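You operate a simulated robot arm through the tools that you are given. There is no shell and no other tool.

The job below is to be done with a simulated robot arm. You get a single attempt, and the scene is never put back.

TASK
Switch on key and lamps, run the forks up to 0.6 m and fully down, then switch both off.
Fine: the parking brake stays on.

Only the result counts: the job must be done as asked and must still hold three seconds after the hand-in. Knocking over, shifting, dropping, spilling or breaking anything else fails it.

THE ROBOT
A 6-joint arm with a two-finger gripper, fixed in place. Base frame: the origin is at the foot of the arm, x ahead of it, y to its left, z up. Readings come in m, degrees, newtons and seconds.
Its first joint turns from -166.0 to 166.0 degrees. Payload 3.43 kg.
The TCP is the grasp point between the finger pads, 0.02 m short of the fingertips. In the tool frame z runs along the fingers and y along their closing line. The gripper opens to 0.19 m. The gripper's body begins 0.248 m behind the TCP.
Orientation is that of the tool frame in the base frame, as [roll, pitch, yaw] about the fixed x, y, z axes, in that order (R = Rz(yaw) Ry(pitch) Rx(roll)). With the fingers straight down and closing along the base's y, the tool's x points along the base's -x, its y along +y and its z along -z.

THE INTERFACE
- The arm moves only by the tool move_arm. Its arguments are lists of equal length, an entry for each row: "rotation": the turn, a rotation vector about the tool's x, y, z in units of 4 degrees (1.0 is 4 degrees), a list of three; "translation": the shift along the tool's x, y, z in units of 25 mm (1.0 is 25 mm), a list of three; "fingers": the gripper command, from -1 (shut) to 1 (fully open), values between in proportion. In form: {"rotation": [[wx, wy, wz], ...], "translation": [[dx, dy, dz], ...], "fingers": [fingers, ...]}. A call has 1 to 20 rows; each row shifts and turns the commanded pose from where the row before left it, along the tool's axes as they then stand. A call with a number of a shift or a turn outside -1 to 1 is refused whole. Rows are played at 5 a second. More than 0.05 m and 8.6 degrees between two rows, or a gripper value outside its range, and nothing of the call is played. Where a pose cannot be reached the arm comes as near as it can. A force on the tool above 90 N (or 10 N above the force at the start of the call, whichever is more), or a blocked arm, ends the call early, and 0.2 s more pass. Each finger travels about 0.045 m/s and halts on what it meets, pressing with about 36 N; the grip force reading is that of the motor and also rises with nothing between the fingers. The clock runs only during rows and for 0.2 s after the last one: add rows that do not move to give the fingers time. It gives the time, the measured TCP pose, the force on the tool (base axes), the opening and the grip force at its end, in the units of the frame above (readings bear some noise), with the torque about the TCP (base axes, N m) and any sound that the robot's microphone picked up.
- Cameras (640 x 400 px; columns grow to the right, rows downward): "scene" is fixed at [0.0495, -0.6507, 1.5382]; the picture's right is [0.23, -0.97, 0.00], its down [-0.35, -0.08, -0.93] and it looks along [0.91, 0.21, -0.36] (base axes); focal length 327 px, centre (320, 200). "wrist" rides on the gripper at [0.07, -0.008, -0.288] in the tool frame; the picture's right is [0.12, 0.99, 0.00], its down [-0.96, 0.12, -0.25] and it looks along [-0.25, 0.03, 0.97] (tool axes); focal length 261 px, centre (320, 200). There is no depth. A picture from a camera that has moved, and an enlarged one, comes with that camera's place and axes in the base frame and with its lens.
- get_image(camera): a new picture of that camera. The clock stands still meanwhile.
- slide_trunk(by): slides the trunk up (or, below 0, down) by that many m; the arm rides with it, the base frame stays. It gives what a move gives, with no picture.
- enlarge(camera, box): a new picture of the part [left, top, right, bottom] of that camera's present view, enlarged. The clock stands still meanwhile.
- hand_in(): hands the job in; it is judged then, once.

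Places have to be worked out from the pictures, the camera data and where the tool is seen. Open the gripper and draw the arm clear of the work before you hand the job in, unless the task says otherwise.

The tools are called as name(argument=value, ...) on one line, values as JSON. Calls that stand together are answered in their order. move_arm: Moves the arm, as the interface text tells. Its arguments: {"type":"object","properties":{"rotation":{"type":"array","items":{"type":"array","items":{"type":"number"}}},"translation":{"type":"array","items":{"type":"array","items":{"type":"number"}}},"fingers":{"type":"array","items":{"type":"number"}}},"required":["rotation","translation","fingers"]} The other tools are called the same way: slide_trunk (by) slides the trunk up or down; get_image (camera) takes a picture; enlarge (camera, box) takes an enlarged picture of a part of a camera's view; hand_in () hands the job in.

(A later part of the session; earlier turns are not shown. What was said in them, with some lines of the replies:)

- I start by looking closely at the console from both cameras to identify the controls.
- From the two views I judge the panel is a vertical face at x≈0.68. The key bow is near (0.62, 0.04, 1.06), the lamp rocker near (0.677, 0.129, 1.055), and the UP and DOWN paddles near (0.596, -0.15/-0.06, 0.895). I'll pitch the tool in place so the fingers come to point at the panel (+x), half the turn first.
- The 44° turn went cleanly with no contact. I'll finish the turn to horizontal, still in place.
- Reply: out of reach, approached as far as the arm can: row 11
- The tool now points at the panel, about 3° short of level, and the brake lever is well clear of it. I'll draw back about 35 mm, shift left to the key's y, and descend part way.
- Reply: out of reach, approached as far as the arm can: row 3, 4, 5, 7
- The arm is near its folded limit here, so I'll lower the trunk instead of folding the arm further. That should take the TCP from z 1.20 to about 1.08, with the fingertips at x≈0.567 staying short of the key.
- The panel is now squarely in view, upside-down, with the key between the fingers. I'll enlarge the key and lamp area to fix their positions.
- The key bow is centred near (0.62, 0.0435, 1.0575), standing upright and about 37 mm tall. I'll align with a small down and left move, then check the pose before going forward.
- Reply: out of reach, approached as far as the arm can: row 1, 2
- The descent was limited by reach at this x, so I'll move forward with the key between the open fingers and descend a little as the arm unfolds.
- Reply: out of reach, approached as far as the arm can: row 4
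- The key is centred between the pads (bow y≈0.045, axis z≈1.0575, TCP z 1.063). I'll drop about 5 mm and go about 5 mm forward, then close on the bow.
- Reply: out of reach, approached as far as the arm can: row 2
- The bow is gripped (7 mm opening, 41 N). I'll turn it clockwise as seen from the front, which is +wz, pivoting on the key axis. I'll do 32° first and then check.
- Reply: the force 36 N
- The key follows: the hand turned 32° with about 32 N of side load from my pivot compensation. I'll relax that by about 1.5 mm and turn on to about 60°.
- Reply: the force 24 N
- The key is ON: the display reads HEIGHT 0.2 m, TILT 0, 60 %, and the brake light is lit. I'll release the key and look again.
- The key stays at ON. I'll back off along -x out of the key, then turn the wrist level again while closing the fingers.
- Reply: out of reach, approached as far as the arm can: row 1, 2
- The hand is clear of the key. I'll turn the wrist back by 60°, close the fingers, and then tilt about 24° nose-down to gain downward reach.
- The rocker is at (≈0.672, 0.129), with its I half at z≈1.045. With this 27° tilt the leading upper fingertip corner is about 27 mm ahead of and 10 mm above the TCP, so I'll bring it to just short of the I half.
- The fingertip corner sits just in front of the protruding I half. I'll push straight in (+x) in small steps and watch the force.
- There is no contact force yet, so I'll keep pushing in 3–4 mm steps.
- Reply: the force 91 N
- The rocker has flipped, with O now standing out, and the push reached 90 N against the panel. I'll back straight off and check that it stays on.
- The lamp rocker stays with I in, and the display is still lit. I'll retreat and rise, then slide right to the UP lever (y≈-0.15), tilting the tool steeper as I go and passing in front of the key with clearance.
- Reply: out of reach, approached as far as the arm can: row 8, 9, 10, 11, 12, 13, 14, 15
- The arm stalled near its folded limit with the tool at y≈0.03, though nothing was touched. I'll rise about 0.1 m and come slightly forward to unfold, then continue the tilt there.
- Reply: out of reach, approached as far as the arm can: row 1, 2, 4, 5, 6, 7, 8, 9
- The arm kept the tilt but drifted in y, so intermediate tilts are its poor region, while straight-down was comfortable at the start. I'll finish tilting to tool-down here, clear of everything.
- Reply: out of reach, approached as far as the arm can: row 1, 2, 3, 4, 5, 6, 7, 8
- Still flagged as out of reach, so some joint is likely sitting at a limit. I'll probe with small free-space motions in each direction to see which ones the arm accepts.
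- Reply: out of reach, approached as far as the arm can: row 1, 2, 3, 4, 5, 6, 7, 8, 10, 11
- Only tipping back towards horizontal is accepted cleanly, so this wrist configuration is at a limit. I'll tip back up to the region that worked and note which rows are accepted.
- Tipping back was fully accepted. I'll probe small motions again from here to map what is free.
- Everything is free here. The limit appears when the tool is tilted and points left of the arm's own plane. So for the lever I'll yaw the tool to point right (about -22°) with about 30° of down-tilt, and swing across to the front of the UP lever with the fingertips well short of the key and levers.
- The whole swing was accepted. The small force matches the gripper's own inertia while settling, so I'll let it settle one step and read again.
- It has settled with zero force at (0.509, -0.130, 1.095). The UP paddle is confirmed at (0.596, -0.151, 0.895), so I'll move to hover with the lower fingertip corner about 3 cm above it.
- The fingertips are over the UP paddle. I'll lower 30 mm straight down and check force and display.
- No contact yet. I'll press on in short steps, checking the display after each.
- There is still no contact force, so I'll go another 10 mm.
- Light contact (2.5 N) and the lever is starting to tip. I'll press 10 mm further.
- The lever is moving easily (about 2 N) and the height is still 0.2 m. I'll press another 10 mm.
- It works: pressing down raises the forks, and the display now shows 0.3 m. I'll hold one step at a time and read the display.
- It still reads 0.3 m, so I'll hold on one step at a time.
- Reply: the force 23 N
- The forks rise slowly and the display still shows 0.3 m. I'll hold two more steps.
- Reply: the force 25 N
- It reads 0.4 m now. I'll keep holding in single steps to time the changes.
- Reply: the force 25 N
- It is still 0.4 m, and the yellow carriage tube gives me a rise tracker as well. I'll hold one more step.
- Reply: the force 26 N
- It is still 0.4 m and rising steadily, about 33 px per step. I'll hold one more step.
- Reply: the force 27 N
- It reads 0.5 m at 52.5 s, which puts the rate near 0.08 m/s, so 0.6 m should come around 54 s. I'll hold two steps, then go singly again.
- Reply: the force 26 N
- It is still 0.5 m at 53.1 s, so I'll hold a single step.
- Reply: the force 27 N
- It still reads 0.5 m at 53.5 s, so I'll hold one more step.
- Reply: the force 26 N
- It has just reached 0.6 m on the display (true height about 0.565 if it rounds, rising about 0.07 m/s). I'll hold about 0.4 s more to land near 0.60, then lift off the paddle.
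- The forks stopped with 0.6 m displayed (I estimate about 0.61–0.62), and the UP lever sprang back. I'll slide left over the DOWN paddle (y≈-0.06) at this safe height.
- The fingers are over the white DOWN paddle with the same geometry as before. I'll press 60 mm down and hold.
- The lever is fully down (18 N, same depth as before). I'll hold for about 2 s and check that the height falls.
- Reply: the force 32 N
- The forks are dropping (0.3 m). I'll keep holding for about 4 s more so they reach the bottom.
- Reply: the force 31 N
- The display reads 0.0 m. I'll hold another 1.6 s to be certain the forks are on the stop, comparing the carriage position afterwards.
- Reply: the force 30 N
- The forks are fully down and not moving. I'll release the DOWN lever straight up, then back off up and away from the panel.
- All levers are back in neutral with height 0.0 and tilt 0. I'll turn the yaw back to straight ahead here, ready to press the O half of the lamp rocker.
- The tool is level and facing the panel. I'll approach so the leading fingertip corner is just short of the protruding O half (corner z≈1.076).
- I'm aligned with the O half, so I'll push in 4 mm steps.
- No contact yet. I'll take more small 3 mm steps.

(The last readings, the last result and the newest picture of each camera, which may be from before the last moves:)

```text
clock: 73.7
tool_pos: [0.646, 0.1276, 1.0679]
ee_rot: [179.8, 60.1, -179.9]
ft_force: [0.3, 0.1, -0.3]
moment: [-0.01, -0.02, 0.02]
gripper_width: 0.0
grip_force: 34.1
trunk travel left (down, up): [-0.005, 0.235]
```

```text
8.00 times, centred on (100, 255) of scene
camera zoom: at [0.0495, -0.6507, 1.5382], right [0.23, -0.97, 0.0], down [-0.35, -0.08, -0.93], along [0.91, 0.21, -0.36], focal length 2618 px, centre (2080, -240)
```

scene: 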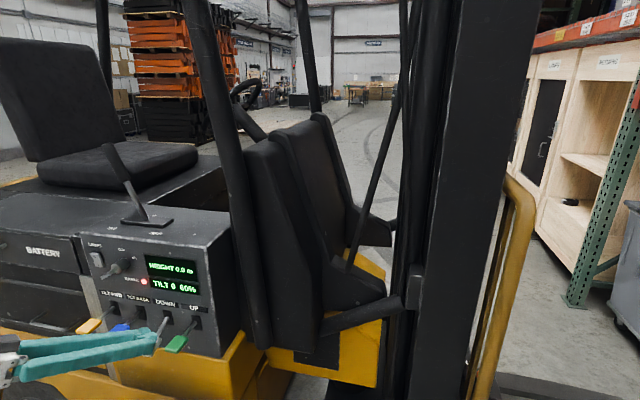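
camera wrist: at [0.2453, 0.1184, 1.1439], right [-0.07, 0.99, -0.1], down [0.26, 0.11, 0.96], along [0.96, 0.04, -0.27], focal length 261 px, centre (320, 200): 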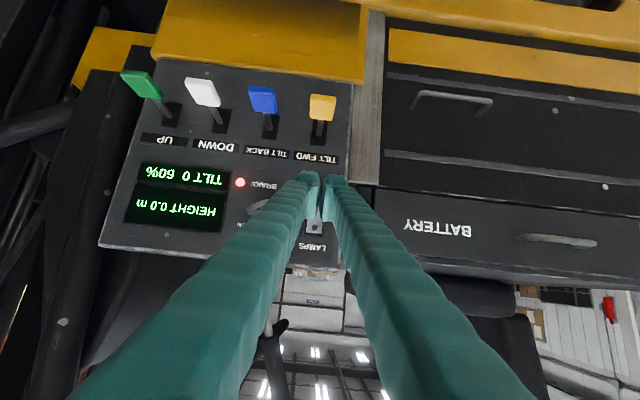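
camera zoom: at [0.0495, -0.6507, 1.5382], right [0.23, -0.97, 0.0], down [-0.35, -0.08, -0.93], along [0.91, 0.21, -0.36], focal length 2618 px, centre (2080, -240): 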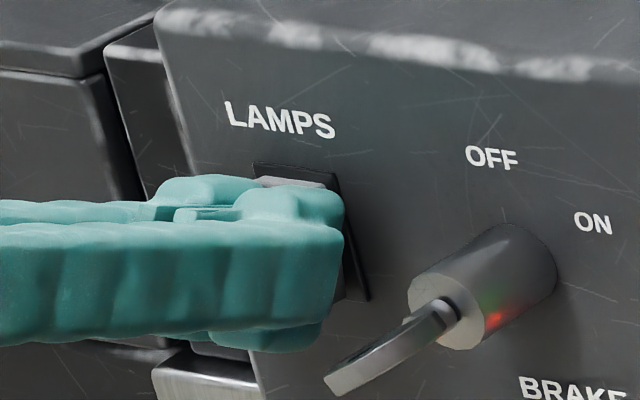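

The rocker's top edge seems to have moved in. I'll push 3 mm more to be sure, then back off and look.

move_arm(rotation=[[0, 0, 0], [0, 0, 0]], translation=[[-0.03, 0, 0.052], [-0.03, 0, 0.052]], fingers=[-1, -1])

move_arm(rotation=[[0, 0, 0], [0, 0, 0], [0, 0, 0], [0, 0, 0], [0, 0, 0], [0, 0, 0]], translation=[[0.1, 0, -0.174], [0.4, 0, -0.69], [0.4, 0, -0.69], [0.4, 0, -0.69], [0.4, 0, -0.69], [0, 0, 0]], fingers=[-1, -1, -1, -1, -1, -1])

enlarge(camera="scene", box=[60, 230, 140, 280])

```text
clock: 74.3
tool_pos: [0.6475, 0.1293, 1.068]
ee_rot: [179.6, 60.0, -180.0]
ft_force: [-21.0, -0.8, -3.6]
moment: [0.07, 0.01, -0.11]
gripper_width: 0.0061
grip_force: 34.7
trunk travel left (down, up): [-0.005, 0.235]
```

```text
clock: 75.7
tool_pos: [0.5638, 0.1282, 1.0666]
ee_rot: [179.6, 59.9, -179.8]
ft_force: [0.7, 0.2, 0.6]
moment: [0.03, -0.04, 0.02]
gripper_width: 0.0
grip_force: 34.5
trunk travel left (down, up): [-0.005, 0.235]
```

```text
8.00 times, centred on (100, 255) of scene
camera zoom: at [0.0495, -0.6507, 1.5382], right [0.23, -0.97, 0.0], down [-0.35, -0.08, -0.93], along [0.91, 0.21, -0.36], focal length 2618 px, centre (2080, -240)
```

zoom: 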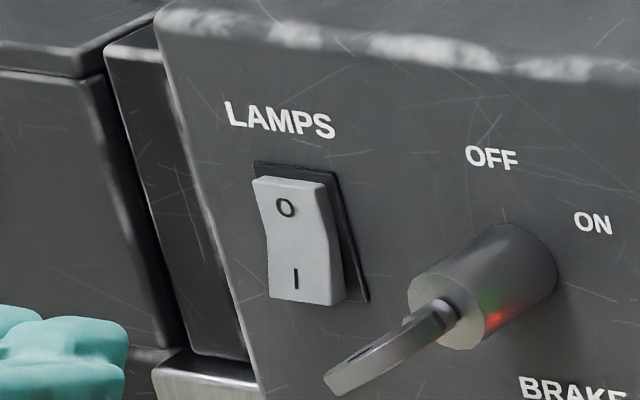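

The lamps are off, with O in as at the start. I'll level the tool beside the key, then shift right to the key's y with the fingertips at about x 0.585, short of the bow.

move_arm(rotation=[[0, -1, 0], [0, -1, 0], [0, -1, 0], [0, -1, 0], [0, -1, 0], [0, -1, 0], [0, -0.6, 0], [0, 0, 0]], translation=[[0, 0, 0], [0, 0, 0], [0, 0, 0], [0, 0, 0], [0, 0, 0], [0, 0, 0], [0, 0, 0], [0, 0, 0]], fingers=[-1, -1, -1, -1, -1, -1, -1, -1])

```text
clock: 77.5
tool_pos: [0.564, 0.1293, 1.0681]
ee_rot: [177.3, 86.5, 177.7]
ft_force: [0.3, 0.4, 0.8]
moment: [-0.02, -0.02, 0.0]
gripper_width: 0.0
grip_force: 34.1
trunk travel left (down, up): [-0.005, 0.235]
```

The tool is level with no reach warnings. I'll shift to y≈0.046 and rise about 6 mm.

move_arm(rotation=[[0, 0, 0], [0, 0, 0], [0, 0, 0], [0, 0, 0], [0, 0, 0]], translation=[[-0.08, -0.83, 0], [-0.08, -0.83, 0], [-0.08, -0.83, 0], [0, -0.83, 0], [0, 0, 0]], fingers=[-1, -1, -1, -1, -1])

enlarge(camera="scene", box=[40, 220, 200, 320])

```text
clock: 78.7
tool_pos: [0.5627, 0.0448, 1.0714]
ee_rot: [177.5, 86.6, 177.9]
ft_force: [-0.8, -0.3, 0.5]
moment: [0.03, 0.03, -0.02]
gripper_width: 0.0001
grip_force: 34.1
trunk travel left (down, up): [-0.005, 0.235]
```

```text
4.00 times, centred on (120, 270) of scene
camera zoom: at [0.0495, -0.6507, 1.5382], right [0.23, -0.97, 0.0], down [-0.35, -0.08, -0.93], along [0.91, 0.21, -0.36], focal length 1309 px, centre (1120, -80)
```

zoom: 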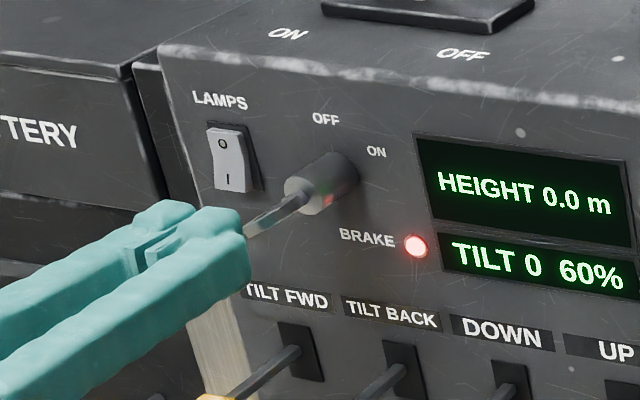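

No flags there either. I'll roll the hand +60° to match the key's ON angle while opening the fingers to about 48 mm.

move_arm(rotation=[[0, 0, 1], [0, 0, 1], [0, 0, 1], [0, 0, 1], [0, 0, 1], [0, 0, 1], [0, 0, 1], [0, 0, 1], [0, 0, 1], [0, 0, 1], [0, 0, 1], [0, 0, 1], [0, 0, 1], [0, 0, 1], [0, 0, 1], [0, 0, 0]], translation=[[0, 0, 0], [0, 0, 0], [0, 0, 0], [0, 0, 0], [0, 0, 0], [0, 0, 0], [0, 0, 0], [0, 0, 0], [0, 0, 0], [0, 0, 0], [0, 0, 0], [0, 0, 0], [0, 0, 0], [0, 0, 0], [0, 0, 0], [0, 0, 0]], fingers=[-1, -1, -1, -1, -1, -1, -1, -1, -1, -0.9, -0.8, -0.7, -0.6, -0.5, -0.5, -0.5])

enlarge(camera="wrist", box=[240, 110, 400, 230])

enlarge(camera="scene", box=[40, 220, 200, 320])

```text
clock: 82.1
tool_pos: [0.5657, 0.0459, 1.0734]
ee_rot: [94.1, 29.7, 92.4]
ft_force: [-0.6, 0.2, -0.2]
moment: [0.02, 0.01, 0.02]
gripper_width: 0.0477
grip_force: 0.1
trunk travel left (down, up): [-0.005, 0.235]
```

```text
3.33 times, centred on (320, 170) of wrist
camera zoom: at [0.275, 0.1007, 1.0487], right [0.05, 0.6, 0.8], down [-0.21, -0.78, 0.59], along [0.98, -0.19, 0.09], focal length 869 px, centre (320, 300)
```

zoom: 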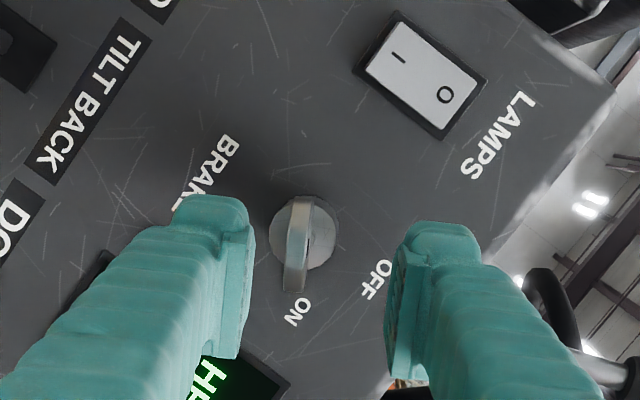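

```text
4.00 times, centred on (120, 270) of scene
camera zoom: at [0.0495, -0.6507, 1.5382], right [0.23, -0.97, 0.0], down [-0.35, -0.08, -0.93], along [0.91, 0.21, -0.36], focal length 1309 px, centre (1120, -80)
```

zoom: 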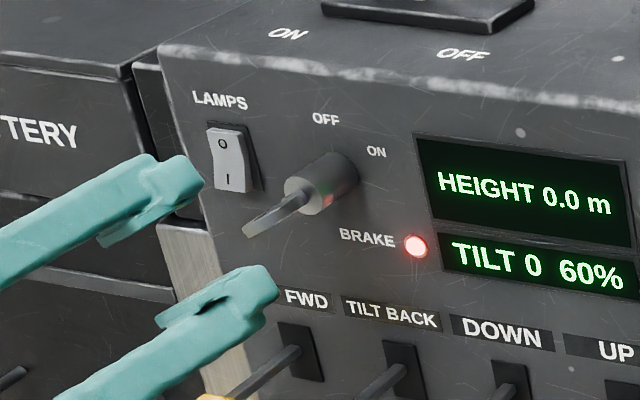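

The hand matches the key's angle, and the bow is near (0.62, 0.046, 1.0597), slightly below the mid-line. I'll move forward about 51 mm and 14 mm down so it sits between the pads.

move_arm(rotation=[[0, 0, 0], [0, 0, 0], [0, 0, 0], [0, 0, 0]], translation=[[0.067, -0.127, 0.69], [0.067, -0.127, 0.69], [0.067, -0.127, 0.69], [0, 0, 0]], fingers=[-0.5, -0.5, -0.5, -0.5])

enlarge(camera="wrist", box=[240, 110, 400, 230])

```text
clock: 83.1
tool_pos: [0.616, 0.0463, 1.0606]
ee_rot: [94.1, 29.9, 92.4]
ft_force: [0.9, 1.1, -0.1]
moment: [0.02, -0.01, 0.01]
gripper_width: 0.0474
grip_force: 0.1
trunk travel left (down, up): [-0.005, 0.235]
```

```text
3.33 times, centred on (320, 170) of wrist
camera zoom: at [0.3255, 0.1013, 1.0351], right [0.05, 0.6, 0.8], down [-0.21, -0.78, 0.59], along [0.98, -0.19, 0.09], focal length 869 px, centre (320, 300)
```

zoom: 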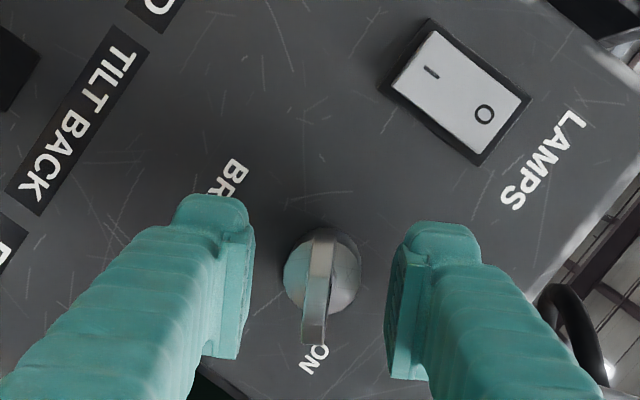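

The bow is centred between the pads, so I'll close on it.

move_arm(rotation=[[0, 0, 0], [0, 0, 0], [0, 0, 0], [0, 0, 0], [0, 0, 0]], translation=[[0, 0, 0], [0, 0, 0], [0, 0, 0], [0, 0, 0], [0, 0, 0]], fingers=[-0.7, -0.85, -1, -1, -1])

```text
clock: 84.3
tool_pos: [0.6157, 0.0456, 1.0597]
ee_rot: [94.1, 29.8, 92.5]
ft_force: [0.5, -2.8, -2.7]
moment: [-0.12, -0.06, -0.05]
gripper_width: 0.0071
grip_force: 41.1
trunk travel left (down, up): [-0.005, 0.235]
```

The bow is gripped (7 mm, 41 N) with little side load. I'll turn it back counter-clockwise towards OFF, the first 32°.

move_arm(rotation=[[0, 0, -1], [0, 0, -1], [0, 0, -1], [0, 0, -1], [0, 0, -1], [0, 0, -1], [0, 0, -1], [0, 0, -1]], translation=[[0, 0, 0], [0, 0, 0], [0, 0, 0], [0, 0, 0], [0, 0, 0], [0, 0, 0], [0, 0, 0], [0, 0, 0]], fingers=[-1, -1, -1, -1, -1, -1, -1, -1])

enlarge(camera="scene", box=[40, 220, 200, 320])

```text
clock: 86.1
tool_pos: [0.6153, 0.0462, 1.0596]
ee_rot: [97.5, 61.7, 97.2]
ft_force: [3.4, 0.6, -4.5]
moment: [0.01, -0.24, -0.12]
gripper_width: 0.0072
grip_force: 40.9
trunk travel left (down, up): [-0.005, 0.235]
```

```text
4.00 times, centred on (120, 270) of scene
camera zoom: at [0.0495, -0.6507, 1.5382], right [0.23, -0.97, 0.0], down [-0.35, -0.08, -0.93], along [0.91, 0.21, -0.36], focal length 1309 px, centre (1120, -80)
```

zoom: 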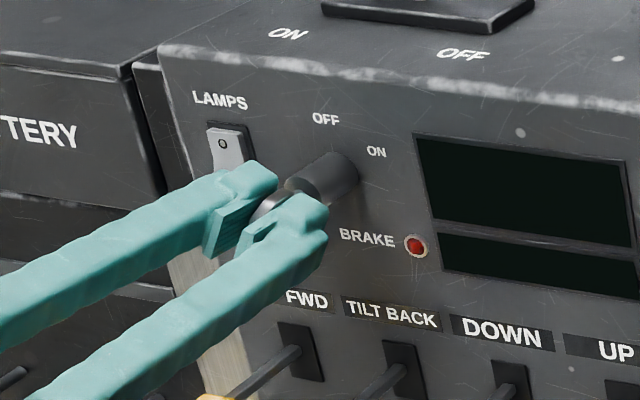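

The display has gone dark. I'll finish the turn to the upright OFF position.

move_arm(rotation=[[0, 0, -1], [0, 0, -1], [0, 0, -1], [0, 0, -1], [0, 0, -1], [0, 0, -1], [0, 0, -1], [0, 0, 0]], translation=[[0, 0, 0], [0, 0, 0], [0, 0, 0], [0, 0, 0], [0, 0, 0], [0, 0, 0], [0, 0, 0], [0, 0, 0]], fingers=[-1, -1, -1, -1, -1, -1, -1, -1])

enlarge(camera="wrist", box=[240, 110, 400, 230])

```text
clock: 87.9
tool_pos: [0.6157, 0.0452, 1.0601]
ee_rot: [178.1, 86.4, 178.5]
ft_force: [-6.0, 1.7, -4.3]
moment: [-0.01, 0.15, 0.01]
gripper_width: 0.007
grip_force: 40.4
trunk travel left (down, up): [-0.005, 0.235]
```

```text
3.33 times, centred on (320, 170) of wrist
camera zoom: at [0.3241, 0.0351, 1.0067], right [-0.01, 0.99, -0.12], down [-0.19, 0.11, 0.98], along [0.98, 0.04, 0.19], focal length 869 px, centre (320, 300)
```

zoom: 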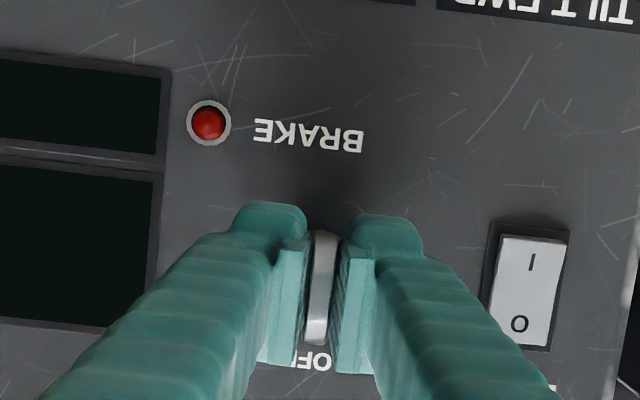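

The key is upright again with the display dark. I'll open the fingers and back straight away from it.

move_arm(rotation=[[0, 0, 0], [0, 0, 0], [0, 0, 0], [0, 0, 0], [0, 0, 0]], translation=[[0, 0, 0], [0, 0, 0], [0, 0, 0], [0, 0, 0], [0, 0, 0]], fingers=[-0.7, -0.5, -0.4, -0.4, -0.4])

move_arm(rotation=[[0, 0, 0], [0, 0, 0], [0, 0, 0]], translation=[[0, 0, -0.8], [-0.1, 0, -0.8], [-0.1, 0, -0.6]], fingers=[-0.4, -0.4, -0.4])

enlarge(camera="wrist", box=[240, 110, 400, 230])

enlarge(camera="scene", box=[60, 220, 260, 345])

```text
clock: 89.1
tool_pos: [0.6159, 0.0454, 1.0602]
ee_rot: [177.4, 86.4, 177.8]
ft_force: [0.5, -0.1, 0.0]
moment: [0.0, -0.01, -0.01]
gripper_width: 0.0568
grip_force: 0.0
trunk travel left (down, up): [-0.005, 0.235]
```

```text
clock: 89.9
tool_pos: [0.562, 0.0444, 1.0719]
ee_rot: [177.5, 86.2, 178.0]
ft_force: [-0.1, 0.4, 0.8]
moment: [-0.01, -0.02, -0.04]
gripper_width: 0.0569
grip_force: 0.0
out of reach, approached as far as the arm can: row 2
trunk travel left (down, up): [-0.005, 0.235]
```

```text
3.33 times, centred on (320, 170) of wrist
camera zoom: at [0.2706, 0.0347, 1.0193], right [-0.01, 0.99, -0.12], down [-0.18, 0.11, 0.98], along [0.98, 0.04, 0.18], focal length 869 px, centre (320, 300)
```

zoom: 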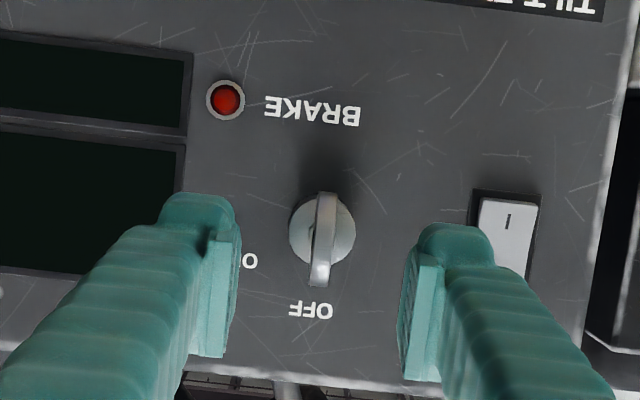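

```text
3.20 times, centred on (160, 282) of scene
camera zoom: at [0.0495, -0.6507, 1.5382], right [0.23, -0.97, 0.0], down [-0.35, -0.08, -0.93], along [0.91, 0.21, -0.36], focal length 1047 px, centre (832, -64)
```

zoom: 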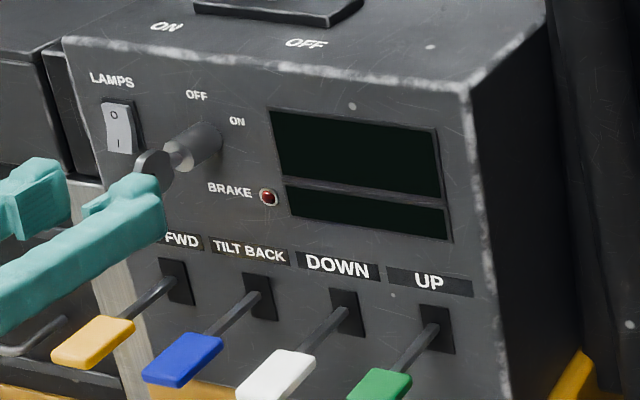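

The key is at OFF, the lamps at O, the display dark and the levers neutral. I'll raise the trunk to lift the hand clear of the panel, then open the gripper.

slide_trunk(by=0.2)

move_arm(rotation=[[0, 0, 0], [0, 0, 0], [0, 0, 0], [0, 0, 0], [0, 0, 0]], translation=[[0, 0, 0], [0, 0, 0], [0, 0, 0], [0, 0, 0], [0, 0, 0]], fingers=[0, 0.2, 0.2, 0.2, 0.2])

get_image(camera="scene")

enlarge(camera="scene", box=[60, 180, 260, 360])

```text
clock: 92.1
tool_pos: [0.562, 0.0447, 1.2712]
ee_rot: [177.5, 86.2, 177.8]
ft_force: [0.2, 0.3, -0.5]
moment: [0.01, 0.0, 0.0]
gripper_width: 0.057
grip_force: 0.1
trunk travel left (down, up): [-0.205, 0.035]
```

```text
clock: 93.3
tool_pos: [0.5625, 0.0451, 1.2724]
ee_rot: [177.4, 86.2, 177.8]
ft_force: [0.2, -0.6, -0.1]
moment: [0.03, 0.0, 0.01]
gripper_width: 0.114
grip_force: 0.1
trunk travel left (down, up): [-0.205, 0.035]
```

```text
taken
```

scene: 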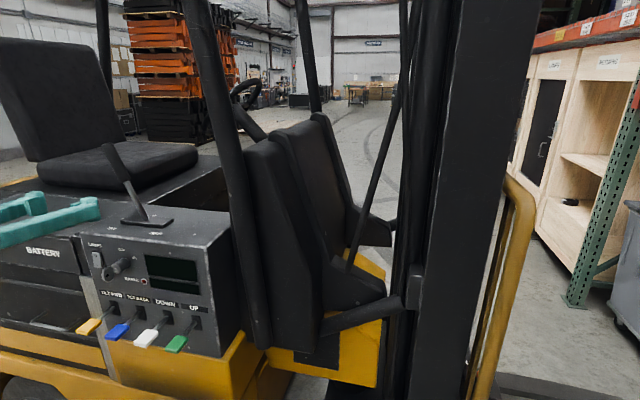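

```text
2.22 times, centred on (160, 270) of scene
camera zoom: at [0.0495, -0.6507, 1.5382], right [0.23, -0.97, 0.0], down [-0.35, -0.08, -0.93], along [0.91, 0.21, -0.36], focal length 727 px, centre (676, 44)
```

zoom: 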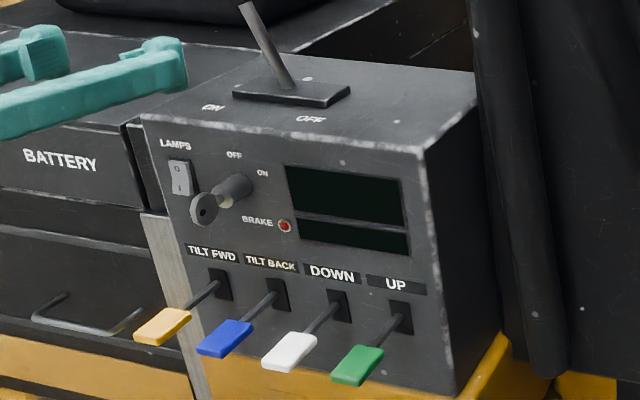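

Key and lamps are off, the forks are fully down, the levers are neutral, and the parking brake lever is untouched at ON. The arm is clear with the gripper open, so I'm handing in.

hand_in()

```text
The job is handed in.
```

I ran the full sequence and handed the job in; I haven't seen a verdict.

- **Key and lamps on:** the key was turned to ON and the display lit. The lamp rocker was pressed to I and stayed there. I could not see the lamps themselves in any picture.
- **Forks up:** they were raised until the display read 0.6 m. From the carriage position in the pictures I estimate they stopped at about 0.61–0.62 m, slightly over.
- **Forks down:** they were lowered until the display read 0.0 m. I held the lever a further 1.6 s, and the carriage did not move any lower.
- **Key and lamps off:** the rocker is back at O. The key is upright at OFF and the display is dark.
- **Parking brake:** I never touched the lever, and it still looks to be at ON.

The levers have sprung back to neutral, and I saw nothing else moved. The arm is clear of the panel. The gripper is open to 114 mm, not fully.
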